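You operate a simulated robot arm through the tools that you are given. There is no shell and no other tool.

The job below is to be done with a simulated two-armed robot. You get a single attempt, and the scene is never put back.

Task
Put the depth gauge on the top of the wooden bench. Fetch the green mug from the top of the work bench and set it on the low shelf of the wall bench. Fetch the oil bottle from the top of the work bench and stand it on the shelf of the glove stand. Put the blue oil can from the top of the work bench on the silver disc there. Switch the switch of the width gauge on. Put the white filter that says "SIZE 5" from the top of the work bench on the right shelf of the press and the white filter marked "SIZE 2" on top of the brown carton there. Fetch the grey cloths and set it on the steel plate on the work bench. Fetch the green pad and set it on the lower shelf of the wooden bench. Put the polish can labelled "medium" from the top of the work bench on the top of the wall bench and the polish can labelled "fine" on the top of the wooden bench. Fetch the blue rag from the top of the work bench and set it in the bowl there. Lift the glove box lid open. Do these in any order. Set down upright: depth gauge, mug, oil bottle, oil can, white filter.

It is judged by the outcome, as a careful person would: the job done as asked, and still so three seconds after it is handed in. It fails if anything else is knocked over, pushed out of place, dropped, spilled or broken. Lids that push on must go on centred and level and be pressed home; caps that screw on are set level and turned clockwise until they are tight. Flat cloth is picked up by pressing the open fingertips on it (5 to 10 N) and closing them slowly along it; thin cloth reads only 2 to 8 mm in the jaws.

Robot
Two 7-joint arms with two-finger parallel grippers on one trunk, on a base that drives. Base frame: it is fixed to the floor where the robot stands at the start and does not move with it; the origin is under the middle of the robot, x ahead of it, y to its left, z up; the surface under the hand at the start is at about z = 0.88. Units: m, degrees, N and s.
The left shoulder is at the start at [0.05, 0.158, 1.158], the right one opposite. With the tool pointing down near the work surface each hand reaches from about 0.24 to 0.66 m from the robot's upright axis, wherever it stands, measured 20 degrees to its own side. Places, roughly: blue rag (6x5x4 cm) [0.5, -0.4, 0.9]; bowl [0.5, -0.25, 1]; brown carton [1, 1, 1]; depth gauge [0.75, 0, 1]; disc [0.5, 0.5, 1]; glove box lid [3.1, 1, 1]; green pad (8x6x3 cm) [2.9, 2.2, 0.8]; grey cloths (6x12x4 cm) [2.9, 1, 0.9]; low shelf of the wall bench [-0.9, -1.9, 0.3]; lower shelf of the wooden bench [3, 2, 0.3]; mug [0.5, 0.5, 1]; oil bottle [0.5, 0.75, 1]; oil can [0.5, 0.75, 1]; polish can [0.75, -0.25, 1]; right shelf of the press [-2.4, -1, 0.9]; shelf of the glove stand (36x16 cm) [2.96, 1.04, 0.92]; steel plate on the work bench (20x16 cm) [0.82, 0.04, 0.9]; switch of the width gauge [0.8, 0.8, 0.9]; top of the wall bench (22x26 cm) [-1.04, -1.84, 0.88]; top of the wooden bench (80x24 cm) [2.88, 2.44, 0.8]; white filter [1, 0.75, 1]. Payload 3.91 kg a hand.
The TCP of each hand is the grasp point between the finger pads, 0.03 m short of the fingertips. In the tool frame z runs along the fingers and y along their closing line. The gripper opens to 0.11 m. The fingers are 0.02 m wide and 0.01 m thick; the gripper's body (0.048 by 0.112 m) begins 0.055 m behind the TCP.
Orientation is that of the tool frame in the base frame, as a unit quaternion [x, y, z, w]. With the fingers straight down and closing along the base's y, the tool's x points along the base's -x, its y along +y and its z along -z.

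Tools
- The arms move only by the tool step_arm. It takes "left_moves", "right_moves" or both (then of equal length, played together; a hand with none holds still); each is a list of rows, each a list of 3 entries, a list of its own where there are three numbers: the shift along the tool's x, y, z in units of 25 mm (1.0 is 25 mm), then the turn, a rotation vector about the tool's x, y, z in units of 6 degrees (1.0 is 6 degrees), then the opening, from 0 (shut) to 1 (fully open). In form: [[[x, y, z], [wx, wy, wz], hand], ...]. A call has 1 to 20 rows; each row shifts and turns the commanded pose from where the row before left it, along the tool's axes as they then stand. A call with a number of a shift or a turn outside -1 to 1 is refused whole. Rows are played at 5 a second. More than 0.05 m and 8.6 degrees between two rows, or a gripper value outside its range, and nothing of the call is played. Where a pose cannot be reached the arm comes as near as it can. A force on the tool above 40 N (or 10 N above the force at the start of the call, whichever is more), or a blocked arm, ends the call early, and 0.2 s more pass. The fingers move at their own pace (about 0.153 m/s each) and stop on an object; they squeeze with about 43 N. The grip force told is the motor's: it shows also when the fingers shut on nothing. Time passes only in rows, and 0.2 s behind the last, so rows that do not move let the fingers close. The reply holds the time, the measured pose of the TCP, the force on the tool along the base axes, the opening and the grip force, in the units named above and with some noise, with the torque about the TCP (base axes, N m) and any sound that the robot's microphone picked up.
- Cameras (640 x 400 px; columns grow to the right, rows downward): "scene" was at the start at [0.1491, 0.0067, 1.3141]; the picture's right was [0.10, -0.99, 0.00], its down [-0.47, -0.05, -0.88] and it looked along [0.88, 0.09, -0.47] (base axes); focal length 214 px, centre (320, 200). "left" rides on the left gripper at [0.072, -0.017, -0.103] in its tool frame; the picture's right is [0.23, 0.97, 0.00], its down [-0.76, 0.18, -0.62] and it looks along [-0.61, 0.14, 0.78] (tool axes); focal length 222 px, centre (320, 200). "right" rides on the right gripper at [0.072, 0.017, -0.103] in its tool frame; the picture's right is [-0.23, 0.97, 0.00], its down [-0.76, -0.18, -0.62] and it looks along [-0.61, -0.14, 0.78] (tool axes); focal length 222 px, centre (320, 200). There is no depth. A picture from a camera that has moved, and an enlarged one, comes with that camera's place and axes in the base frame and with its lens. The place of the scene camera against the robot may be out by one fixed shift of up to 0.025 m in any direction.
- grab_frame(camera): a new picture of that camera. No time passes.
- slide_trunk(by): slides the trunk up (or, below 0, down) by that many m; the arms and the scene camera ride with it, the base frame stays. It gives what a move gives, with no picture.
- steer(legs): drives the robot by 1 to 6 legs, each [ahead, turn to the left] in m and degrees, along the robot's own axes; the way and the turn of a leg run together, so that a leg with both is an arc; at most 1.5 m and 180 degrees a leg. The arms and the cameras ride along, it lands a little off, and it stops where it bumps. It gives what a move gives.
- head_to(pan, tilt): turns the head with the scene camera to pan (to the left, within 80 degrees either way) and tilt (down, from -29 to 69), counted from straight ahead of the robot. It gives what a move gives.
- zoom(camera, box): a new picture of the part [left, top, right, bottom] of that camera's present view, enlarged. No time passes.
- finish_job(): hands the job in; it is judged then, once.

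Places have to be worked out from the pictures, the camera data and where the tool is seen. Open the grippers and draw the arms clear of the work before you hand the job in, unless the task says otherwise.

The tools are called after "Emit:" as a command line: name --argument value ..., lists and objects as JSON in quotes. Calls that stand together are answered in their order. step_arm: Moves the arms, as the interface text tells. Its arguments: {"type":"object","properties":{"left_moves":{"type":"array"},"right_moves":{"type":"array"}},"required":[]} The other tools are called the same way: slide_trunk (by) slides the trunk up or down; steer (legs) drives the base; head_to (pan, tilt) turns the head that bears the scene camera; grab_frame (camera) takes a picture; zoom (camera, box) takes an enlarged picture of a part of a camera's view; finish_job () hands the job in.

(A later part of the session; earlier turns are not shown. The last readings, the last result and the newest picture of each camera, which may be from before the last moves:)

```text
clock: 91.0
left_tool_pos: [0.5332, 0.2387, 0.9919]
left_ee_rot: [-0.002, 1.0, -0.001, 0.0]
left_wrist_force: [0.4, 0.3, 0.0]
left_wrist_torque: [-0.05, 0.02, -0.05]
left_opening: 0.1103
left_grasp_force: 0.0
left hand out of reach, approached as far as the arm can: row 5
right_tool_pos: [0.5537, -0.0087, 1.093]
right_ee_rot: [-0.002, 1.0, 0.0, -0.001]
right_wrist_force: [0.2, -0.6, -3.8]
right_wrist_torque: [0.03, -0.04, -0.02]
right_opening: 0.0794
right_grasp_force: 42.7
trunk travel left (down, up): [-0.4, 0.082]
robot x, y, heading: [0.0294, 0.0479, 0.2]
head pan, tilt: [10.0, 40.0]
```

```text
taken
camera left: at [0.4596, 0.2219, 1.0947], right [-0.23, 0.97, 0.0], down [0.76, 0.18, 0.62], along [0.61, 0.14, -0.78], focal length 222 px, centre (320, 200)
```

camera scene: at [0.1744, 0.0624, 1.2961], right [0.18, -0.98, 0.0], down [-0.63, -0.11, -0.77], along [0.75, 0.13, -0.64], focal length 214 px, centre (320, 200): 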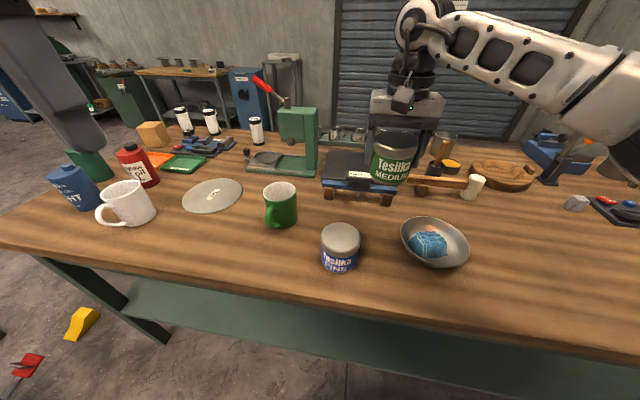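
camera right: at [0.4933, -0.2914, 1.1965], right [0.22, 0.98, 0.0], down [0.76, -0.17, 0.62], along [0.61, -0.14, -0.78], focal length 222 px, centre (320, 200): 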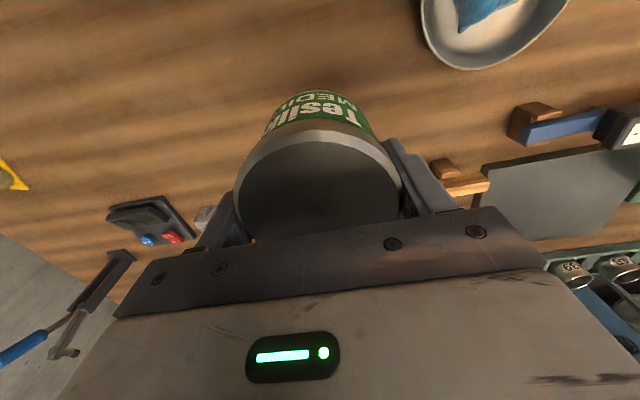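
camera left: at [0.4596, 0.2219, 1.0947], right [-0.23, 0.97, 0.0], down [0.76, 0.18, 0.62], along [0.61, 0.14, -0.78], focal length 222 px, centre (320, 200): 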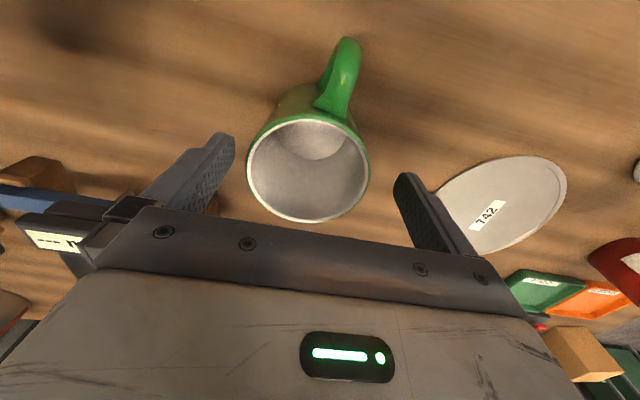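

Mug centre refined to (0.535,0.231); hand is 7 mm too far left. I shift, lower to TCP z≈0.925, and close.

Emit:
step_arm --left_moves '[[[0, -0.3, 0], [0, 0, 0], 1], [[0, 0, 0.9], [0, 0, 0], 1], [[0, 0, 0.9], [0, 0, 0], 1], [[0, 0, 0.88], [0, 0, 0], 1], [[0, 0, 0], [0, 0, 0], 0], [[0, 0, 0], [0, 0, 0], 0], [[0, 0, 0], [0, 0, 0], 0], [[0, 0, 0], [0, 0, 0], 0]]'

Emit:
grab_frame --camera "left"

```text
clock: 92.8
left_tool_pos: [0.5124, 0.2484, 0.9344]
left_ee_rot: [-0.001, 1.0, -0.001, 0.0]
left_wrist_force: [-0.6, 2.1, 3.7]
left_wrist_torque: [0.09, -0.34, 0.11]
left_opening: 0.0213
left_grasp_force: 42.9
left hand out of reach, approached as far as the arm can: row 1, 2, 3, 4
right_tool_pos: [0.5528, -0.0078, 1.0924]
right_ee_rot: [-0.003, 1.0, 0.0, -0.001]
right_wrist_force: [0.8, -0.2, -3.0]
right_wrist_torque: [-0.02, -0.02, 0.01]
right_opening: 0.0789
right_grasp_force: 43.1
trunk travel left (down, up): [-0.4, 0.082]
robot x, y, heading: [0.0359, 0.049, -0.0]
head pan, tilt: [10.0, 40.0]
```

```text
taken
camera left: at [0.4401, 0.2313, 1.0383], right [-0.23, 0.97, 0.0], down [0.76, 0.18, 0.62], along [0.61, 0.14, -0.78], focal length 222 px, centre (320, 200)
```

left: 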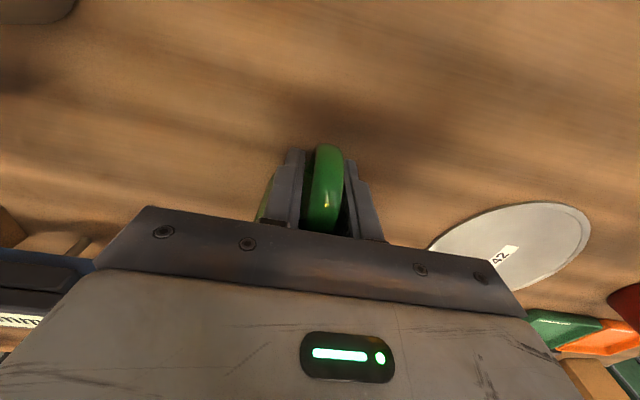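

The hand drifted back (reach limit) and the jaws closed on the mug's handle rather than its body. I open, rise straight up and check the mug.

Emit:
step_arm --left_moves '[[[0, 0, 0], [0, 0, 0], 1], [[0, 0, 0], [0, 0, 0], 1], [[0, 0, -0.5], [0, 0, 0], 1], [[0, 0, -0.9], [0, 0, 0], 1], [[0, 0, -0.9], [0, 0, 0], 1], [[0, 0, -0.9], [0, 0, 0], 1], [[0, 0, -0.9], [0, 0, 0], 1], [[0.5, 0, -0.9], [0, 0, 0], 1], [[0.5, 0, -0.9], [0, 0, 0], 1]]'

Emit:
grab_frame --camera "left"

Emit:
grab_frame --camera "scene"

```text
clock: 94.8
left_tool_pos: [0.4875, 0.2488, 1.0823]
left_ee_rot: [-0.002, 1.0, -0.001, 0.0]
left_wrist_force: [-0.3, 0.7, -0.6]
left_wrist_torque: [-0.04, 0.01, 0.01]
left_opening: 0.1099
left_grasp_force: 0.1
right_tool_pos: [0.5533, -0.0078, 1.0924]
right_ee_rot: [-0.003, 1.0, 0.0, -0.001]
right_wrist_force: [0.1, 0.0, -3.4]
right_wrist_torque: [0.01, -0.01, -0.01]
right_opening: 0.0792
right_grasp_force: 42.4
trunk travel left (down, up): [-0.4, 0.082]
robot x, y, heading: [0.0334, 0.0479, 0.2]
head pan, tilt: [10.0, 40.0]
```

```text
taken
camera left: at [0.4148, 0.2316, 1.1861], right [-0.23, 0.97, 0.0], down [0.76, 0.18, 0.62], along [0.61, 0.14, -0.78], focal length 222 px, centre (320, 200)
```

left: 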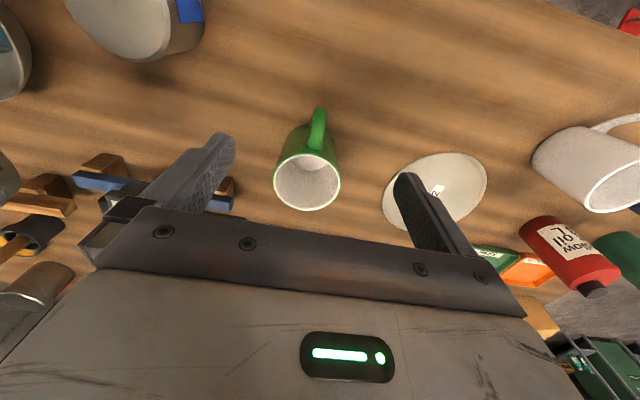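

```text
taken
camera scene: at [0.174, 0.0624, 1.2961], right [0.18, -0.98, 0.0], down [-0.63, -0.11, -0.77], along [0.75, 0.14, -0.64], focal length 214 px, centre (320, 200)
```

scene: 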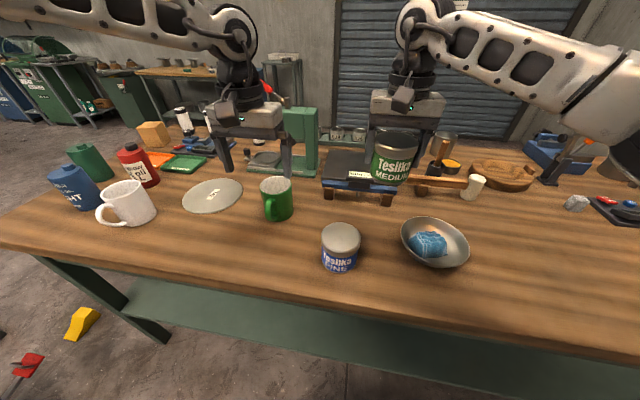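

The mug is still upright, now at ≈(0.562,0.251). I drive 4 cm closer to the bench to gain reach.

Emit:
steer --legs '[[0.04, 0]]'

Emit:
step_arm --left_moves '[[[-0.34, 0.08, 0.3], [0, 0, 0], 1], [[-0.34, 0, 0.3], [0, 0, 0], 1], [[-0.34, 0, 0.3], [0, 0, 0], 1], [[-0.34, 0, 0.3], [0, 0, 0], 1]]'

Emit:
grab_frame --camera "left"

```text
clock: 95.7
left_tool_pos: [0.5302, 0.2477, 1.0804]
left_ee_rot: [-0.001, 1.0, -0.003, -0.001]
left_wrist_force: [0.2, 0.2, -0.3]
left_wrist_torque: [0.03, 0.01, 0.02]
left_opening: 0.1099
left_grasp_force: 0.1
right_tool_pos: [0.5938, -0.0073, 1.0915]
right_ee_rot: [-0.002, 1.0, 0.0, -0.002]
right_wrist_force: [-1.0, 0.1, -3.6]
right_wrist_torque: [0.0, 0.0, 0.0]
right_opening: 0.0791
right_grasp_force: 43.2
trunk travel left (down, up): [-0.4, 0.082]
robot x, y, heading: [0.0722, 0.0489, 0.1]
head pan, tilt: [10.0, 40.0]
```

```text
clock: 96.7
left_tool_pos: [0.5617, 0.2507, 1.051]
left_ee_rot: [-0.002, 1.0, -0.001, -0.001]
left_wrist_force: [-0.3, -0.4, -0.1]
left_wrist_torque: [-0.01, -0.01, 0.01]
left_opening: 0.1098
left_grasp_force: 0.1
right_tool_pos: [0.5927, -0.0087, 1.0935]
right_ee_rot: [-0.002, 1.0, 0.0, -0.001]
right_wrist_force: [0.2, 0.1, -3.4]
right_wrist_torque: [0.0, -0.01, 0.01]
right_opening: 0.0793
right_grasp_force: 43.2
trunk travel left (down, up): [-0.4, 0.082]
robot x, y, heading: [0.0702, 0.0547, 0.5]
head pan, tilt: [10.0, 40.0]
```

```text
taken
camera left: at [0.4888, 0.2342, 1.1558], right [-0.23, 0.97, 0.0], down [0.76, 0.18, 0.62], along [0.61, 0.14, -0.78], focal length 222 px, centre (320, 200)
```

left: 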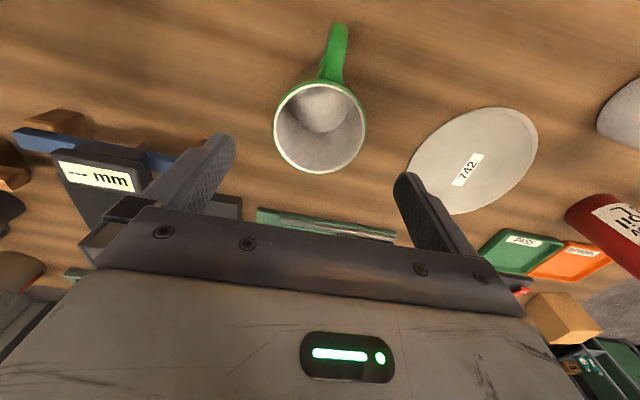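

Mug centre (0.556,0.250) is centred under the hand. Descend part way and verify.

Emit:
step_arm --left_moves '[[[0.22, 0, 0.9], [0, 0, 0], 1], [[0, 0, 0.9], [0, 0, 0], 1], [[0, 0, 0.9], [0, 0, 0], 1]]'

Emit:
grab_frame --camera "left"

```text
clock: 97.5
left_tool_pos: [0.5569, 0.25, 0.9848]
left_ee_rot: [-0.001, 1.0, -0.001, -0.001]
left_wrist_force: [0.1, 0.6, -0.5]
left_wrist_torque: [0.01, 0.05, 0.02]
left_opening: 0.1097
left_grasp_force: 0.1
right_tool_pos: [0.594, -0.0076, 1.0925]
right_ee_rot: [-0.002, 1.0, 0.001, -0.001]
right_wrist_force: [-1.5, 0.3, -3.0]
right_wrist_torque: [-0.01, 0.0, 0.01]
right_opening: 0.0794
right_grasp_force: 43.1
trunk travel left (down, up): [-0.4, 0.082]
robot x, y, heading: [0.0687, 0.0492, 0.5]
head pan, tilt: [10.0, 40.0]
```

```text
taken
camera left: at [0.4833, 0.2339, 1.0881], right [-0.23, 0.97, 0.0], down [0.76, 0.18, 0.62], along [0.6, 0.14, -0.78], focal length 222 px, centre (320, 200)
```

left: 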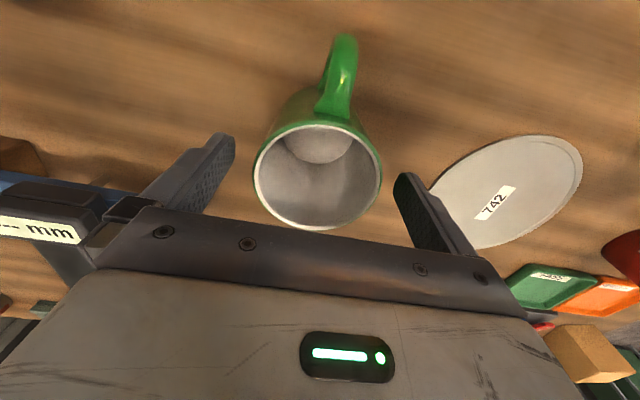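

Aligned well. Descend the last 6 cm and close on the mug body.

Emit:
step_arm --left_moves '[[[0, 0, 0.78], [0, 0, 0], 1], [[0, 0, 0.78], [0, 0, 0], 1], [[0, 0, 0.78], [0, 0, 0], 1], [[0, 0, 0], [0, 0, 0], 0], [[0, 0, 0], [0, 0, 0], 0], [[0, 0, 0], [0, 0, 0], 0], [[0, 0, 0], [0, 0, 0], 0]]'

Emit:
grab_frame --camera "left"

```text
clock: 99.1
left_tool_pos: [0.5541, 0.2533, 0.9263]
left_ee_rot: [-0.001, 1.0, -0.001, 0.0]
left_wrist_force: [0.7, 0.1, -0.6]
left_wrist_torque: [0.02, -0.02, -0.01]
left_opening: 0.0774
left_grasp_force: 42.9
left hand out of reach, approached as far as the arm can: row 3
right_tool_pos: [0.5933, -0.0084, 1.092]
right_ee_rot: [-0.003, 1.0, -0.001, -0.002]
right_wrist_force: [0.3, 0.3, -3.1]
right_wrist_torque: [-0.01, -0.04, 0.03]
right_opening: 0.0791
right_grasp_force: 42.7
trunk travel left (down, up): [-0.4, 0.082]
robot x, y, heading: [0.0727, 0.0501, 0.1]
head pan, tilt: [10.0, 40.0]
```

```text
taken
camera left: at [0.4807, 0.2366, 1.0313], right [-0.23, 0.97, 0.0], down [0.76, 0.18, 0.62], along [0.61, 0.14, -0.78], focal length 222 px, centre (320, 200)
```

left: 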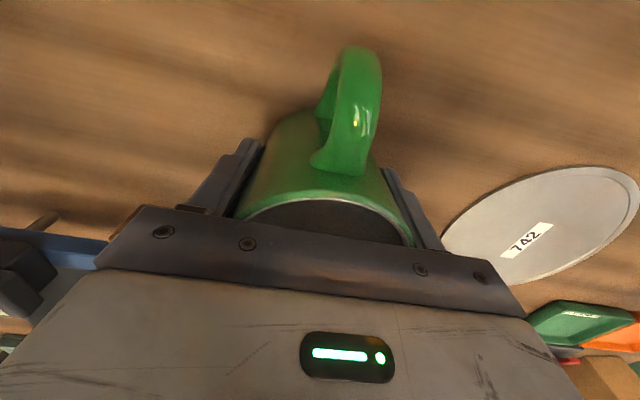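

Mug gripped (7.7 cm). I lift it and pull both hands in towards the robot for carrying.

Emit:
step_arm --left_moves '[[[0, 0, -0.4], [0, 0, 0], 0], [[0, 0, -0.6], [0, 0, 0], 0], [[0, 0, -0.9], [0, 0, 0], 0], [[0, 0, -0.9], [0, 0, 0], 0], [[0, 0, -0.9], [0, 0, 0], 0], [[0, 0, -0.9], [0, 0, 0], 0], [[0.8, 0, -0.9], [0, 0, 0], 0], [[0.8, 0, -0.9], [0, 0, 0], 0], [[0.8, 0, 0], [0, 0, 0], 0], [[0.8, 0, 0], [0, 0, 0], 0], [[0.8, 0, 0], [0, 0, 0], 0], [[0.8, 0, 0], [0, 0, 0], 0]]' --right_moves '[[[0, 0, 0], [0, 0, 0], 0], [[0, 0, 0], [0, 0, 0], 0], [[0, 0, 0], [0, 0, 0], 0], [[0, 0, 0], [0, 0, 0], 0], [[0.5, -0.5, 0], [0, 0, 0], 0], [[0.9, -0.9, 0], [0, 0, 0], 0], [[0.9, -0.9, 0], [0, 0, 0], 0], [[0.9, -0.9, 0], [0, 0, 0], 0], [[0.9, -0.9, 0], [0, 0, 0], 0], [[0.9, -0.9, 0], [0, 0, 0], 0], [[0.9, -0.5, 0], [0, 0, 0], 0], [[0.5, 0, 0], [0, 0, 0], 0]]'

Emit:
head_to --pan 0 --tilt 30

Emit:
grab_frame --camera "scene"

```text
clock: 101.7
left_tool_pos: [0.4326, 0.2534, 1.0869]
left_ee_rot: [-0.002, 1.0, -0.001, 0.0]
left_wrist_force: [0.3, -0.1, -2.5]
left_wrist_torque: [-0.02, 0.0, 0.01]
left_opening: 0.0774
left_grasp_force: 43.0
right_tool_pos: [0.434, -0.1474, 1.094]
right_ee_rot: [-0.002, 1.0, 0.0, -0.001]
right_wrist_force: [0.1, -0.2, -2.9]
right_wrist_torque: [0.02, -0.02, 0.0]
right_opening: 0.0792
right_grasp_force: 43.0
trunk travel left (down, up): [-0.4, 0.082]
robot x, y, heading: [0.0749, 0.0523, 0.3]
head pan, tilt: [10.0, 40.0]
```

```text
clock: 102.4
left_tool_pos: [0.4342, 0.2522, 1.088]
left_ee_rot: [-0.002, 1.0, 0.0, -0.001]
left_wrist_force: [0.0, 0.1, -3.2]
left_wrist_torque: [0.01, 0.0, 0.03]
left_opening: 0.0774
left_grasp_force: 43.5
right_tool_pos: [0.4336, -0.1479, 1.0941]
right_ee_rot: [-0.003, 1.0, 0.0, 0.0]
right_wrist_force: [-0.2, -0.1, -3.1]
right_wrist_torque: [0.0, 0.0, -0.02]
right_opening: 0.0792
right_grasp_force: 43.1
trunk travel left (down, up): [-0.4, 0.082]
robot x, y, heading: [0.0744, 0.047, 0.2]
head pan, tilt: [0.0, 30.0]
```

```text
taken
camera scene: at [0.2209, 0.048, 1.3113], right [0.0, -1.0, 0.0], down [-0.5, 0.0, -0.87], along [0.87, 0.0, -0.5], focal length 214 px, centre (320, 200)
```

scene: 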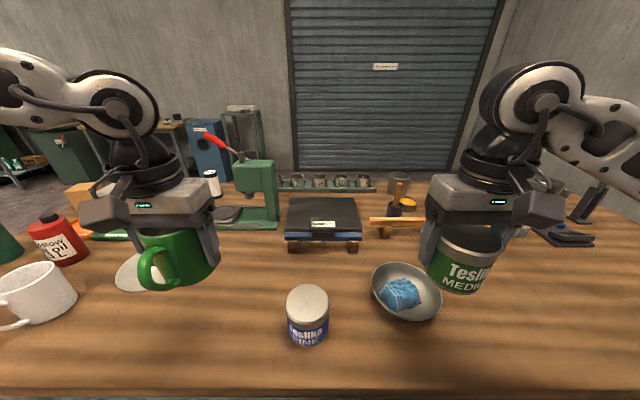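

Both objects are held. I back away from the bench and turn towards the wall bench, then look at the floor ahead.

Emit:
steer --legs '[[-0.4, 0], [0, -115]]'

Emit:
head_to --pan 0 --tilt 25

Emit:
grab_frame --camera "scene"

```text
clock: 109.7
left_tool_pos: [-0.2996, -0.3654, 1.0867]
left_ee_rot: [0.843, 0.539, 0.0, -0.002]
left_wrist_force: [0.1, -0.7, -2.7]
left_wrist_torque: [0.0, 0.01, -0.01]
left_opening: 0.0775
left_grasp_force: 43.2
right_tool_pos: [-0.6619, -0.1942, 1.0929]
right_ee_rot: [0.842, 0.539, 0.001, -0.001]
right_wrist_force: [0.2, -0.8, -2.8]
right_wrist_torque: [-0.08, -0.01, -0.03]
right_opening: 0.0792
right_grasp_force: 42.9
trunk travel left (down, up): [-0.4, 0.082]
robot x, y, heading: [-0.327, 0.047, -115.2]
head pan, tilt: [0.0, 30.0]
```

```text
clock: 110.4
left_tool_pos: [-0.299, -0.3647, 1.0866]
left_ee_rot: [0.843, 0.538, 0.001, -0.001]
left_wrist_force: [0.0, 0.2, -3.4]
left_wrist_torque: [0.02, 0.0, -0.01]
left_opening: 0.0771
left_grasp_force: 43.1
right_tool_pos: [-0.661, -0.1944, 1.0931]
right_ee_rot: [0.843, 0.538, 0.001, -0.001]
right_wrist_force: [-0.1, 0.2, -3.8]
right_wrist_torque: [-0.05, 0.02, -0.03]
right_opening: 0.079
right_grasp_force: 42.6
trunk travel left (down, up): [-0.4, 0.082]
robot x, y, heading: [-0.3243, 0.0477, -114.6]
head pan, tilt: [0.0, 25.0]
```

```text
taken
camera scene: at [-0.3664, -0.0738, 1.3193], right [-0.91, 0.42, 0.0], down [0.18, 0.38, -0.91], along [-0.38, -0.82, -0.42], focal length 214 px, centre (320, 200)
```

scene: 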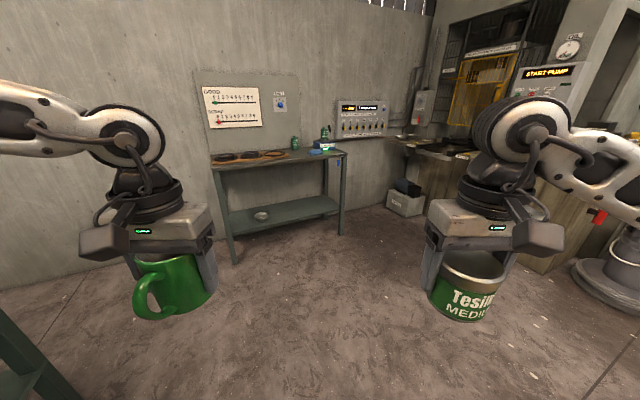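

Path is clear. Drive 1.3 m along this heading, then face the wall bench squarely.

Emit:
steer --legs '[[1.3, 0], [0, 25]]'

Emit:
grab_frame --camera "scene"

Emit:
head_to --pan 0 --tilt 50

Emit:
grab_frame --camera "scene"

```text
clock: 118.2
left_tool_pos: [-0.6747, -1.4913, 1.0872]
left_ee_rot: [0.707, 0.708, 0.0, -0.001]
left_wrist_force: [0.6, -0.4, -2.8]
left_wrist_torque: [0.01, 0.03, 0.01]
left_opening: 0.0775
left_grasp_force: 42.6
right_tool_pos: [-1.0731, -1.4897, 1.0928]
right_ee_rot: [0.706, 0.708, 0.001, -0.001]
right_wrist_force: [-0.2, -0.7, -3.6]
right_wrist_torque: [-0.02, 0.0, 0.01]
right_opening: 0.0788
right_grasp_force: 42.9
trunk travel left (down, up): [-0.4, 0.082]
robot x, y, heading: [-0.8772, -1.1268, -90.0]
head pan, tilt: [0.0, 25.0]
```

```text
taken
camera scene: at [-0.8574, -1.2629, 1.3194], right [-1.0, 0.0, 0.0], down [0.0, 0.42, -0.91], along [0.0, -0.91, -0.42], focal length 214 px, centre (320, 200)
```

scene: 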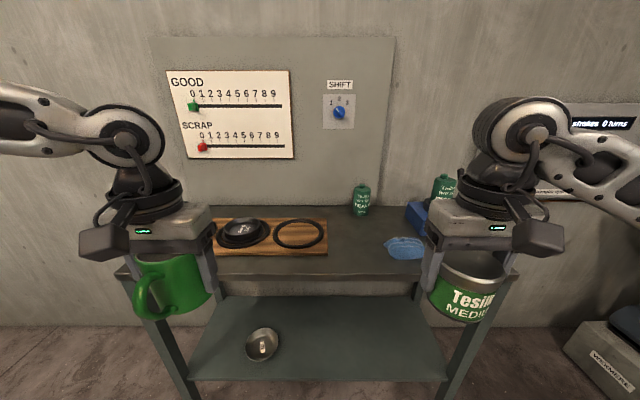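

```text
clock: 119.1
left_tool_pos: [-0.6746, -1.4907, 1.0871]
left_ee_rot: [0.707, 0.708, 0.001, -0.001]
left_wrist_force: [1.2, -1.1, -2.6]
left_wrist_torque: [-0.01, 0.01, 0.0]
left_opening: 0.0772
left_grasp_force: 43.2
right_tool_pos: [-1.0732, -1.4892, 1.0932]
right_ee_rot: [0.706, 0.708, 0.0, 0.0]
right_wrist_force: [0.0, -0.6, -4.2]
right_wrist_torque: [-0.02, -0.01, 0.02]
right_opening: 0.0791
right_grasp_force: 43.0
trunk travel left (down, up): [-0.4, 0.082]
robot x, y, heading: [-0.8752, -1.1294, -89.8]
head pan, tilt: [0.0, 50.0]
```

```text
taken
camera scene: at [-0.8578, -1.2478, 1.2819], right [-1.0, 0.0, 0.0], down [0.0, 0.77, -0.64], along [0.0, -0.64, -0.77], focal length 214 px, centre (320, 200)
```

scene: 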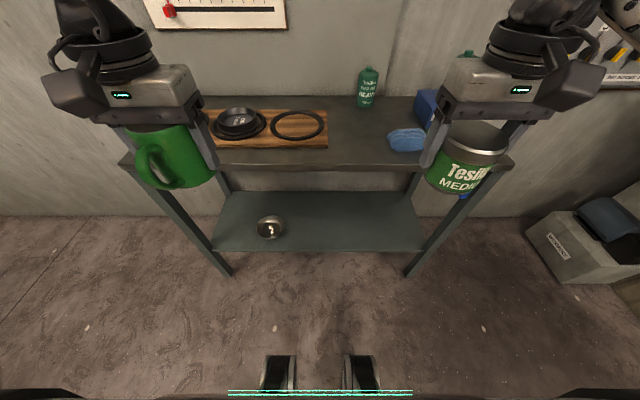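

The wall bench is ahead: free spot between the wooden mat and the blue cloth. I drive 0.2 m closer and look with the right wrist camera.

Emit:
steer --legs '[[0.2, 0]]'

Emit:
grab_frame --camera "right"

Emit:
grab_frame --camera "scene"

```text
clock: 120.7
left_tool_pos: [-0.6758, -1.6898, 1.0869]
left_ee_rot: [0.707, 0.707, 0.001, -0.002]
left_wrist_force: [-0.5, 0.3, -2.5]
left_wrist_torque: [0.05, 0.03, 0.01]
left_opening: 0.0771
left_grasp_force: 43.4
right_tool_pos: [-1.0746, -1.6873, 1.0927]
right_ee_rot: [0.706, 0.708, 0.001, -0.001]
right_wrist_force: [-0.1, -0.3, -3.3]
right_wrist_torque: [0.01, 0.0, 0.0]
right_opening: 0.0791
right_grasp_force: 42.4
trunk travel left (down, up): [-0.4, 0.082]
robot x, y, heading: [-0.8753, -1.3288, -90.2]
head pan, tilt: [0.0, 50.0]
```

```text
taken
camera right: at [-1.0587, -1.6157, 1.1965], right [0.97, -0.22, 0.0], down [-0.18, -0.76, 0.62], along [-0.14, -0.6, -0.78], focal length 222 px, centre (320, 200)
```

right: 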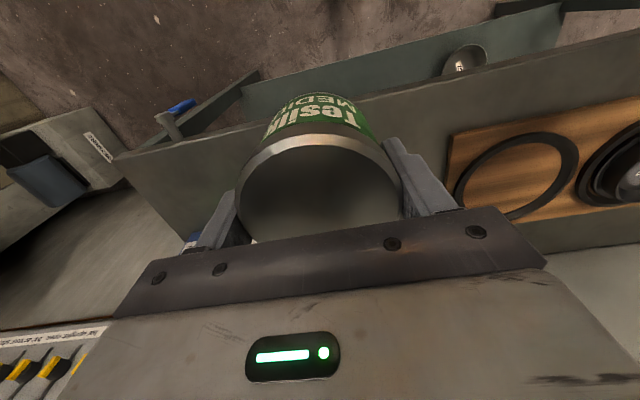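

```text
taken
camera scene: at [-0.8579, -1.4472, 1.2818], right [-1.0, 0.0, 0.0], down [0.0, 0.77, -0.64], along [0.0, -0.64, -0.77], focal length 214 px, centre (320, 200)
```

scene: 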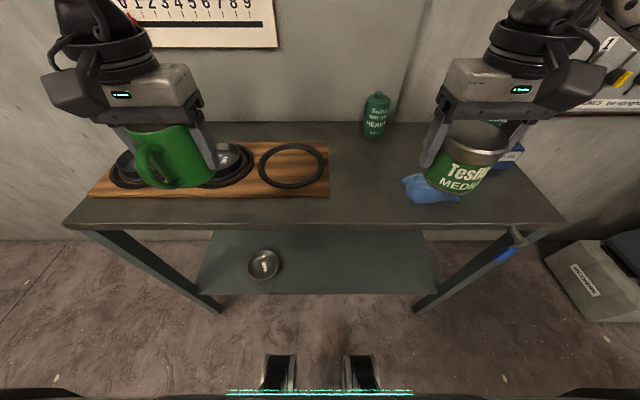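

Using the wrist view I calibrated the scene camera (true = told + (-0.0165, +0.003, -0.0145)). Mat edge x≈-0.90, cloth edge x≈-1.08; I'll set the can at (-0.985,-1.775). Moving over it and lowering.

Emit:
step_arm --right_moves '[[[-0.88, 0.9, 0], [0, 0, 0], 0], [[-0.88, 0.9, 0], [0, 0, 0], 0], [[-0.88, 0.9, 0], [0, 0, 0], 0], [[-0.88, 0.9, 0], [0, 0, 0], 0], [[0, 0, 0.9], [0, 0, 0], 0], [[0, 0, 0.9], [0, 0, 0], 0], [[0, 0, 0.9], [0, 0, 0], 0], [[0, 0, 0.9], [0, 0, 0], 0], [[0, 0, 0.9], [0, 0, 0], 0], [[0, 0, 0.9], [0, 0, 0], 0], [[0, 0, 0], [0, 0, 0], 0]]'

Emit:
grab_frame --camera "right"

Emit:
grab_frame --camera "scene"

```text
clock: 123.0
left_tool_pos: [-0.6759, -1.6895, 1.0855]
left_ee_rot: [0.706, 0.708, 0.0, -0.001]
left_wrist_force: [0.6, -1.3, -2.6]
left_wrist_torque: [0.02, 0.01, -0.01]
left_opening: 0.0772
left_grasp_force: 43.0
right_tool_pos: [-0.9839, -1.773, 0.9569]
right_ee_rot: [0.707, 0.707, 0.001, -0.001]
right_wrist_force: [-0.6, 0.6, -3.0]
right_wrist_torque: [0.02, 0.01, -0.02]
right_opening: 0.0793
right_grasp_force: 43.1
trunk travel left (down, up): [-0.4, 0.082]
robot x, y, heading: [-0.875, -1.3246, -89.9]
head pan, tilt: [0.0, 50.0]
```

```text
taken
camera right: at [-0.9678, -1.7021, 1.0614], right [0.97, -0.23, 0.0], down [-0.18, -0.76, 0.62], along [-0.14, -0.61, -0.78], focal length 222 px, centre (320, 200)
```

right: 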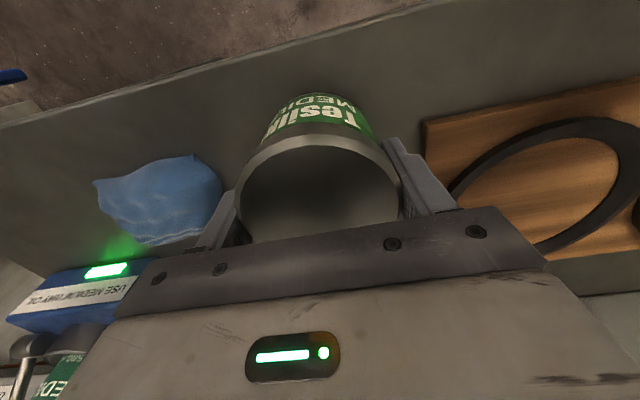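

```text
taken
camera scene: at [-0.8579, -1.4465, 1.2819], right [-1.0, 0.0, 0.0], down [0.0, 0.77, -0.64], along [0.0, -0.64, -0.77], focal length 214 px, centre (320, 200)
```

scene: 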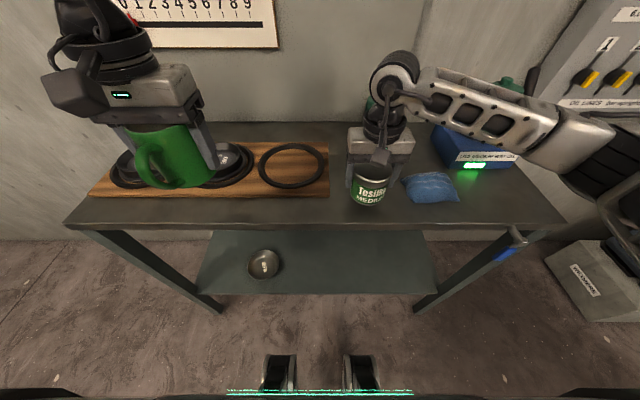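

Clear on both sides. Lower the last 2.3 cm, check the contact force.

Emit:
step_arm --right_moves '[[[0, 0, 0.5], [0, 0, 0], 0], [[0, 0, 0.3], [0, 0, 0], 0], [[0, 0, 0.12], [0, 0, 0], 0], [[0, 0, 0.06], [0, 0, 0], 0], [[0, 0, 0], [0, 0, 0], 0]]'

```text
clock: 124.2
left_tool_pos: [-0.6752, -1.6889, 1.0872]
left_ee_rot: [0.707, 0.707, 0.001, -0.002]
left_wrist_force: [-0.1, -1.2, -3.1]
left_wrist_torque: [0.02, 0.0, 0.02]
left_opening: 0.077
left_grasp_force: 43.0
right_tool_pos: [-0.9839, -1.7741, 0.9328]
right_ee_rot: [0.706, 0.708, 0.001, 0.0]
right_wrist_force: [0.7, 0.4, -2.7]
right_wrist_torque: [0.0, -0.04, 0.03]
right_opening: 0.0793
right_grasp_force: 43.0
trunk travel left (down, up): [-0.4, 0.082]
robot x, y, heading: [-0.8775, -1.3273, -89.8]
head pan, tilt: [0.0, 50.0]
```

No contact yet; lower a few millimetres more.

Emit:
step_arm --right_moves '[[[0, 0, 0.08], [0, 0, 0], 0], [[0, 0, 0], [0, 0, 0], 0]]'

Emit:
step_arm --right_moves '[[[0, 0, 0.06], [0, 0, 0], 0], [[0, 0, 0], [0, 0, 0], 0]]'

```text
clock: 124.8
left_tool_pos: [-0.6755, -1.6889, 1.0876]
left_ee_rot: [0.708, 0.706, 0.0, 0.0]
left_wrist_force: [-0.6, 0.2, -3.0]
left_wrist_torque: [-0.03, 0.01, 0.01]
left_opening: 0.0772
left_grasp_force: 42.9
right_tool_pos: [-0.9842, -1.7738, 0.9324]
right_ee_rot: [0.707, 0.707, 0.001, 0.0]
right_wrist_force: [-0.2, 0.4, 9.4]
right_wrist_torque: [0.36, 0.28, 0.01]
right_opening: 0.0793
right_grasp_force: 43.0
trunk travel left (down, up): [-0.4, 0.082]
robot x, y, heading: [-0.8744, -1.3242, -90.0]
head pan, tilt: [0.0, 50.0]
```

```text
clock: 125.5
left_tool_pos: [-0.6745, -1.6884, 1.087]
left_ee_rot: [0.707, 0.707, -0.001, -0.001]
left_wrist_force: [0.8, 0.3, -3.3]
left_wrist_torque: [-0.05, 0.02, -0.01]
left_opening: 0.0773
left_grasp_force: 42.6
right_tool_pos: [-0.9851, -1.7734, 0.9342]
right_ee_rot: [0.706, 0.708, -0.001, 0.002]
right_wrist_force: [-3.3, -1.3, 25.3]
right_wrist_torque: [0.77, 0.13, -0.04]
right_opening: 0.0791
right_grasp_force: 43.2
trunk travel left (down, up): [-0.4, 0.082]
robot x, y, heading: [-0.881, -1.329, -90.3]
head pan, tilt: [0.0, 50.0]
```

It's on the bench (upward force). I relieve the pressure slightly, open the fingers, and rise.

Emit:
step_arm --right_moves '[[[0, 0, -0.07], [0, 0, 0], 0], [[0, 0, 0], [0, 0, 0], 0.85], [[0, 0, 0], [0, 0, 0], 0.95], [[0, 0, 0], [0, 0, 0], 0.95], [[0, 0, -0.6], [0, 0, 0], 0.95], [[0, 0, -0.9], [0, 0, 0], 0.95], [[0, 0, -0.9], [0, 0, 0], 0.95], [[0, 0, -0.9], [0, 0, 0], 0.95], [[0, 0, -0.9], [0, 0, 0], 0.95], [[0, 0, -0.9], [0, 0, 0], 0.95]]'

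Emit:
grab_frame --camera "right"

```text
clock: 127.7
left_tool_pos: [-0.6753, -1.6883, 1.087]
left_ee_rot: [0.707, 0.707, 0.0, -0.001]
left_wrist_force: [0.0, 0.1, -4.1]
left_wrist_torque: [-0.03, 0.04, -0.02]
left_opening: 0.0772
left_grasp_force: 42.7
right_tool_pos: [-0.9839, -1.7739, 1.0595]
right_ee_rot: [0.706, 0.708, 0.001, -0.001]
right_wrist_force: [0.1, 0.1, 0.1]
right_wrist_torque: [0.01, 0.02, 0.02]
right_opening: 0.1045
right_grasp_force: 0.0
trunk travel left (down, up): [-0.4, 0.082]
robot x, y, heading: [-0.8756, -1.3263, -89.9]
head pan, tilt: [0.0, 50.0]
```

```text
taken
camera right: at [-0.9676, -1.7023, 1.1628], right [0.97, -0.22, 0.0], down [-0.18, -0.76, 0.62], along [-0.14, -0.6, -0.78], focal length 222 px, centre (320, 200)
```

right: 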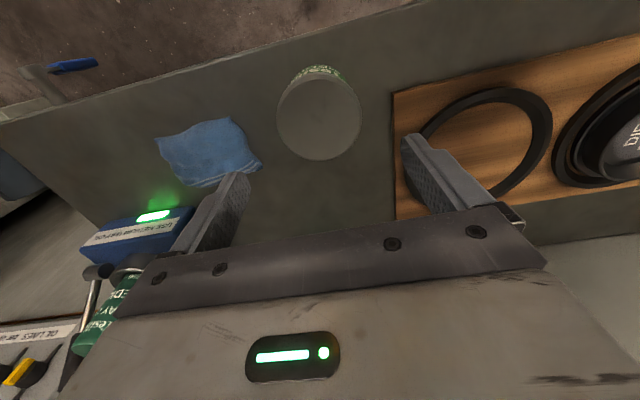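

The medium can stands on the wall bench top. Next I retract the right hand, back away from the bench, and then lower the trunk for the low shelf.

Emit:
step_arm --right_moves '[[[0, 0, -0.9], [0, 0, 0], 0.95], [[0.8, -0.5, -0.4], [0, 0, 0], 0.95], [[0.8, -0.5, 0], [0, 0, 0], 0.5], [[0.8, -0.5, 0], [0, 0, 0], 0.5], [[0.8, -0.5, 0], [0, 0, 0], 0.5], [[0.8, -0.5, 0], [0, 0, 0], 0.5], [[0.8, -0.5, 0], [0, 0, 0], 0.5], [[0.8, -0.5, 0], [0, 0, 0], 0.5]]'

Emit:
steer --legs '[[-0.4, 0]]'

Emit:
slide_trunk --by -0.4

Emit:
head_to --pan 0 --tilt 25

Emit:
grab_frame --camera "scene"

```text
clock: 129.4
left_tool_pos: [-0.6761, -1.6893, 1.0872]
left_ee_rot: [0.707, 0.707, -0.001, -0.001]
left_wrist_force: [-1.3, -0.4, -4.6]
left_wrist_torque: [-0.02, 0.0, 0.04]
left_opening: 0.077
left_grasp_force: 43.1
right_tool_pos: [-1.0723, -1.6348, 1.0911]
right_ee_rot: [0.707, 0.708, 0.0, 0.0]
right_wrist_force: [0.0, 0.8, 0.1]
right_wrist_torque: [0.02, 0.0, 0.0]
right_opening: 0.0551
right_grasp_force: 0.0
trunk travel left (down, up): [-0.4, 0.082]
robot x, y, heading: [-0.8792, -1.3251, -89.9]
head pan, tilt: [0.0, 50.0]
```

```text
clock: 131.9
left_tool_pos: [-0.6742, -1.2872, 1.0866]
left_ee_rot: [0.706, 0.708, 0.0, -0.001]
left_wrist_force: [0.0, 0.7, -2.4]
left_wrist_torque: [-0.03, -0.02, 0.0]
left_opening: 0.0772
left_grasp_force: 42.8
right_tool_pos: [-1.0715, -1.2348, 1.0918]
right_ee_rot: [0.705, 0.709, 0.0, -0.002]
right_wrist_force: [0.3, -0.3, -1.8]
right_wrist_torque: [-0.03, 0.0, -0.02]
right_opening: 0.055
right_grasp_force: 0.1
trunk travel left (down, up): [-0.4, 0.082]
robot x, y, heading: [-0.8791, -0.9227, -90.0]
head pan, tilt: [0.0, 50.0]
```

```text
clock: 135.8
left_tool_pos: [-0.6739, -1.2884, 0.6874]
left_ee_rot: [0.706, 0.708, 0.0, -0.002]
left_wrist_force: [0.3, 0.5, -3.0]
left_wrist_torque: [-0.01, -0.01, 0.01]
left_opening: 0.0773
left_grasp_force: 42.5
right_tool_pos: [-1.0727, -1.2356, 0.6925]
right_ee_rot: [0.705, 0.709, 0.001, 0.0]
right_wrist_force: [-0.8, -0.2, 0.4]
right_wrist_torque: [-0.01, -0.01, 0.02]
right_opening: 0.0552
right_grasp_force: 0.1
trunk travel left (down, up): [0.0, 0.482]
robot x, y, heading: [-0.8762, -0.9264, -89.9]
head pan, tilt: [0.0, 50.0]
```

```text
clock: 136.7
left_tool_pos: [-0.6751, -1.2889, 0.6877]
left_ee_rot: [0.707, 0.707, 0.0, 0.0]
left_wrist_force: [-0.6, 0.4, -3.2]
left_wrist_torque: [0.0, 0.02, 0.0]
left_opening: 0.0774
left_grasp_force: 43.2
right_tool_pos: [-1.0716, -1.2353, 0.6918]
right_ee_rot: [0.705, 0.709, 0.0, -0.001]
right_wrist_force: [0.6, -0.5, 0.3]
right_wrist_torque: [0.0, -0.03, -0.01]
right_opening: 0.0551
right_grasp_force: 0.1
trunk travel left (down, up): [0.0, 0.482]
robot x, y, heading: [-0.8764, -0.9264, -89.9]
head pan, tilt: [0.0, 25.0]
```

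```text
taken
camera scene: at [-0.8579, -1.0604, 0.9193], right [-1.0, 0.0, 0.0], down [0.0, 0.42, -0.91], along [0.0, -0.91, -0.42], focal length 214 px, centre (320, 200)
```

scene: 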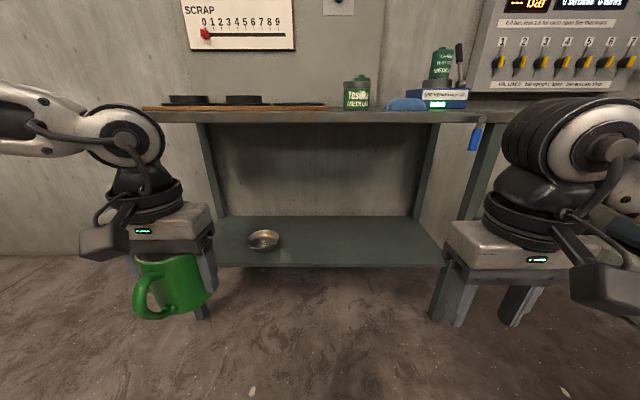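

Now I can see the low shelf (z≈0.30) well; the bowl on it is at x≈-0.61. I shift the robot 0.12 m to its right so the left forearm clears the bench leg, then lower the left arm in open space.

Emit:
steer --legs '[[0, -45], [0.17, 0], [0, 45]]'

Emit:
step_arm --left_moves '[[[-0.4, -0.4, 0.9], [0, 0, 0], 0], [[-0.4, -0.4, 0.9], [0, 0, 0], 0], [[-0.4, -0.4, 0.9], [0, 0, 0], 0], [[-0.4, -0.4, 0.9], [0, 0, 0], 0], [[-0.4, -0.4, 0.9], [0, 0, 0], 0], [[-0.4, -0.4, 0.9], [0, 0, 0], 0], [[-0.4, -0.4, 0.9], [0, 0, 0], 0], [[-0.4, -0.4, 0.9], [0, 0, 0], 0], [[-0.4, 0, 0.9], [0, 0, 0], 0], [[-0.4, 0, 0.9], [0, 0, 0], 0], [[-0.4, 0, 0.9], [0, 0, 0], 0], [[0, 0, 0.9], [0, 0, 0], 0], [[0, 0, 0.7], [0, 0, 0], 0]]' --right_moves '[[[0.3, 0, 0], [0, 0, 0], 0.5], [[0.3, 0, 0], [0, 0, 0], 0.5], [[0.3, 0, 0], [0, 0, 0], 0.5], [[0.3, 0, 0], [0, 0, 0], 0.5], [[0.3, 0, 0], [0, 0, 0], 0.5], [[0, 0, 0], [0, 0, 0], 0.5], [[0, 0, 0], [0, 0, 0], 0.5], [[0, 0, 0], [0, 0, 0], 0.5], [[0, 0, 0], [0, 0, 0], 0.5], [[0, 0, 0], [0, 0, 0], 0.5], [[0, 0, 0], [0, 0, 0], 0.5], [[0, 0, 0], [0, 0, 0], 0.5], [[0, 0, 0], [0, 0, 0], 0.5]]'

Emit:
head_to --pan 15 --tilt 25

Emit:
grab_frame --camera "scene"

Emit:
grab_frame --camera "left"

```text
clock: 142.2
left_tool_pos: [-0.7979, -1.409, 0.6864]
left_ee_rot: [0.709, 0.705, 0.0, -0.001]
left_wrist_force: [0.2, -0.4, -3.2]
left_wrist_torque: [0.0, -0.05, 0.01]
left_opening: 0.0773
left_grasp_force: 43.4
right_tool_pos: [-1.1938, -1.3536, 0.6915]
right_ee_rot: [0.708, 0.706, 0.001, -0.001]
right_wrist_force: [0.3, 0.0, -0.2]
right_wrist_torque: [0.01, 0.02, -0.01]
right_opening: 0.0551
right_grasp_force: 0.1
trunk travel left (down, up): [0.0, 0.482]
robot x, y, heading: [-0.9975, -1.0442, -90.4]
head pan, tilt: [0.0, 25.0]
```

```text
clock: 145.1
left_tool_pos: [-0.7966, -1.466, 0.4629]
left_ee_rot: [0.709, 0.705, 0.0, -0.002]
left_wrist_force: [0.1, -0.3, -3.7]
left_wrist_torque: [-0.03, -0.03, 0.0]
left_opening: 0.0771
left_grasp_force: 43.2
left hand out of reach, approached as far as the arm can: row 7, 8, 9, 10, 11, 12, 13
right_tool_pos: [-1.1949, -1.3167, 0.6923]
right_ee_rot: [0.707, 0.707, 0.001, -0.001]
right_wrist_force: [0.1, -0.2, -0.5]
right_wrist_torque: [-0.03, -0.02, 0.02]
right_opening: 0.0549
right_grasp_force: 0.1
trunk travel left (down, up): [0.0, 0.482]
robot x, y, heading: [-0.9957, -1.0461, -90.4]
head pan, tilt: [0.0, 25.0]
```

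```text
clock: 145.8
left_tool_pos: [-0.7962, -1.4652, 0.4626]
left_ee_rot: [0.709, 0.705, 0.0, -0.001]
left_wrist_force: [-0.1, -0.5, -3.3]
left_wrist_torque: [0.0, 0.0, -0.01]
left_opening: 0.0773
left_grasp_force: 42.9
right_tool_pos: [-1.1934, -1.3163, 0.6915]
right_ee_rot: [0.708, 0.707, 0.0, 0.0]
right_wrist_force: [-0.7, 0.6, 0.1]
right_wrist_torque: [0.0, -0.05, 0.01]
right_opening: 0.0551
right_grasp_force: 0.0
trunk travel left (down, up): [0.0, 0.482]
robot x, y, heading: [-0.9986, -1.0487, -90.4]
head pan, tilt: [15.0, 25.0]
```

```text
taken
camera scene: at [-0.9553, -1.1777, 0.9194], right [-0.97, -0.25, 0.0], down [-0.11, 0.41, -0.91], along [0.23, -0.88, -0.42], focal length 214 px, centre (320, 200)
```

scene: 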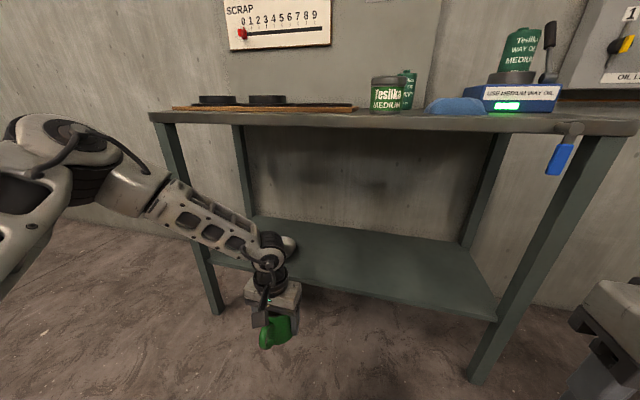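

```text
taken
camera left: at [-0.8141, -1.392, 0.5666], right [0.97, 0.22, 0.0], down [0.17, -0.76, 0.62], along [0.14, -0.61, -0.78], focal length 222 px, centre (320, 200)
```

left: 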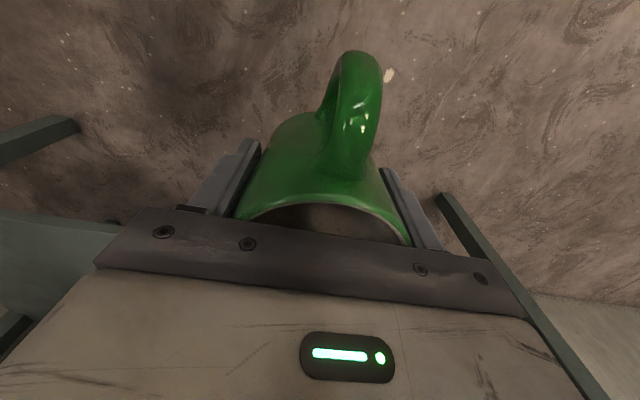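

The straight-down hand stops at z≈0.46 here, too high for the 0.30 shelf. I test in open space whether a hand pitched forward ~48° can go lower.

Emit:
step_arm --left_moves '[[[0, 0, -0.8], [0, 0, 0], 0], [[0, 0, -0.8], [0, 0, 0], 0], [[0, 0, 0], [0, -1, 0], 0], [[0, 0, 0], [0, -1, 0], 0], [[0, 0, 0], [0, -1, 0], 0], [[0, 0, 0], [0, -1, 0], 0], [[0, 0, 0], [0, -1, 0], 0], [[0, 0, 0], [0, -1, 0], 0], [[0, 0, 0], [0, -1, 0], 0], [[0, 0, 0], [0, -1, 0], 0], [[0.743, 0, 0.669], [0, 0, 0], 0], [[0.743, 0, 0.669], [0, 0, 0], 0], [[0.743, 0, 0.669], [0, 0, 0], 0], [[0.743, 0, 0.669], [0, 0, 0], 0], [[0.743, 0, 0.669], [0, 0, 0], 0], [[0.743, 0, 0.669], [0, 0, 0], 0]]'

Emit:
grab_frame --camera "scene"

```text
clock: 149.2
left_tool_pos: [-0.8072, -1.4863, 0.4964]
left_ee_rot: [0.648, 0.646, -0.285, 0.286]
left_wrist_force: [-0.2, -0.7, -3.6]
left_wrist_torque: [0.01, 0.02, -0.03]
left_opening: 0.0769
left_grasp_force: 42.7
left hand out of reach, approached as far as the arm can: row 10, 11, 12, 13, 14, 15, 16
right_tool_pos: [-1.1941, -1.317, 0.6907]
right_ee_rot: [0.708, 0.706, 0.0, -0.001]
right_wrist_force: [0.5, -0.8, -0.1]
right_wrist_torque: [0.02, -0.02, 0.02]
right_opening: 0.055
right_grasp_force: 0.1
trunk travel left (down, up): [0.0, 0.482]
robot x, y, heading: [-0.9979, -1.0472, -90.2]
head pan, tilt: [15.0, 25.0]
```

```text
taken
camera scene: at [-0.9553, -1.1777, 0.9194], right [-0.97, -0.25, 0.0], down [-0.11, 0.41, -0.91], along [0.23, -0.88, -0.42], focal length 214 px, centre (320, 200)
```

scene: 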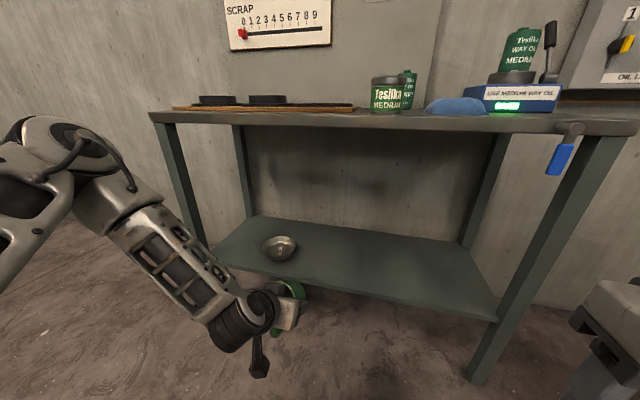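

The hand is folded too close to the shoulder. I test further out: move it forward 12 cm (still in front of the bench) then down.

Emit:
step_arm --left_moves '[[[-0.669, 0, 0.743], [0, 0, 0], 0], [[-0.669, 0, 0.743], [0, 0, 0], 0], [[-0.669, 0, 0.743], [0, 0, 0], 0], [[-0.669, 0, 0.743], [0, 0, 0], 0], [[0.743, 0, 0.669], [0, 0, 0], 0], [[0.743, 0, 0.669], [0, 0, 0], 0], [[0.743, 0, 0.669], [0, 0, 0], 0], [[0.743, 0, 0.669], [0, 0, 0], 0], [[0.743, 0, 0.669], [0, 0, 0], 0], [[0.743, 0, 0.669], [0, 0, 0], 0]]'

```text
clock: 151.4
left_tool_pos: [-0.7713, -1.5643, 0.4841]
left_ee_rot: [0.648, 0.645, -0.288, 0.285]
left_wrist_force: [-0.7, -0.3, -3.2]
left_wrist_torque: [0.0, 0.02, 0.02]
left_opening: 0.0772
left_grasp_force: 43.4
left hand out of reach, approached as far as the arm can: row 2, 3, 4, 5, 6, 7, 8, 9, 10
right_tool_pos: [-1.1945, -1.3167, 0.6907]
right_ee_rot: [0.708, 0.707, 0.001, -0.001]
right_wrist_force: [-1.5, -0.3, 0.1]
right_wrist_torque: [-0.02, 0.01, -0.02]
right_opening: 0.0549
right_grasp_force: 0.1
trunk travel left (down, up): [0.0, 0.482]
robot x, y, heading: [-0.9947, -1.0471, -90.3]
head pan, tilt: [15.0, 25.0]
```

Still limited. I test a horizontal hand (fingers forward): raise, pitch to 90°, then descend in open space to see how low it can go.

Emit:
step_arm --left_moves '[[[-0.743, 0, -0.669], [0, 0, 0], 0], [[-0.743, 0, -0.669], [0, 0, 0], 0], [[-0.743, 0, -0.669], [0, 0, 0], 0], [[-0.743, 0, -0.669], [0, 0, 0], 0], [[0, 0, 0], [0, -1, 0], 0], [[0, 0, 0], [0, -1, 0], 0], [[0, 0, 0], [0, -1, 0], 0], [[0, 0, 0], [0, -1, 0], 0], [[0, 0, 0], [0, -1, 0], 0], [[0, 0, 0], [0, -1, 0], 0], [[0, 0, 0], [0, -1, 0], 0], [[1, 0, 0], [0, 0, 0], 0], [[1, 0, 0], [0, 0, 0], 0], [[1, 0, 0], [0, 0, 0], 0], [[1, 0, 0], [0, 0, 0], 0], [[1, 0, 0], [0, 0, 0], 0], [[1, 0, 0], [0, 0, 0], 0], [[1, 0, 0], [0, 0, 0], 0], [[1, 0, 0], [0, 0, 0], 0]]'

Emit:
grab_frame --camera "scene"

```text
clock: 155.4
left_tool_pos: [-0.8387, -1.5671, 0.6896]
left_ee_rot: [0.556, 0.557, -0.436, 0.437]
left_wrist_force: [-0.7, 1.0, -3.0]
left_wrist_torque: [0.04, 0.02, 0.01]
left_opening: 0.0771
left_grasp_force: 42.6
left hand out of reach, approached as far as the arm can: row 7, 8, 9, 10, 11, 12, 13, 14, 15, 16, 17, 18, 19
right_tool_pos: [-1.1942, -1.317, 0.692]
right_ee_rot: [0.708, 0.706, 0.001, -0.001]
right_wrist_force: [-0.9, 0.3, -0.5]
right_wrist_torque: [0.01, -0.03, 0.03]
right_opening: 0.0549
right_grasp_force: 0.0
trunk travel left (down, up): [0.0, 0.482]
robot x, y, heading: [-0.9964, -1.0453, -90.3]
head pan, tilt: [15.0, 25.0]
```

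```text
taken
camera scene: at [-0.9553, -1.1777, 0.9194], right [-0.97, -0.25, 0.0], down [-0.11, 0.41, -0.91], along [0.23, -0.88, -0.42], focal length 214 px, centre (320, 200)
```

scene: 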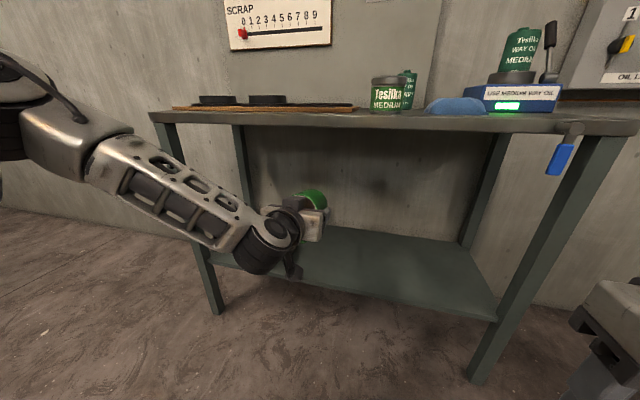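

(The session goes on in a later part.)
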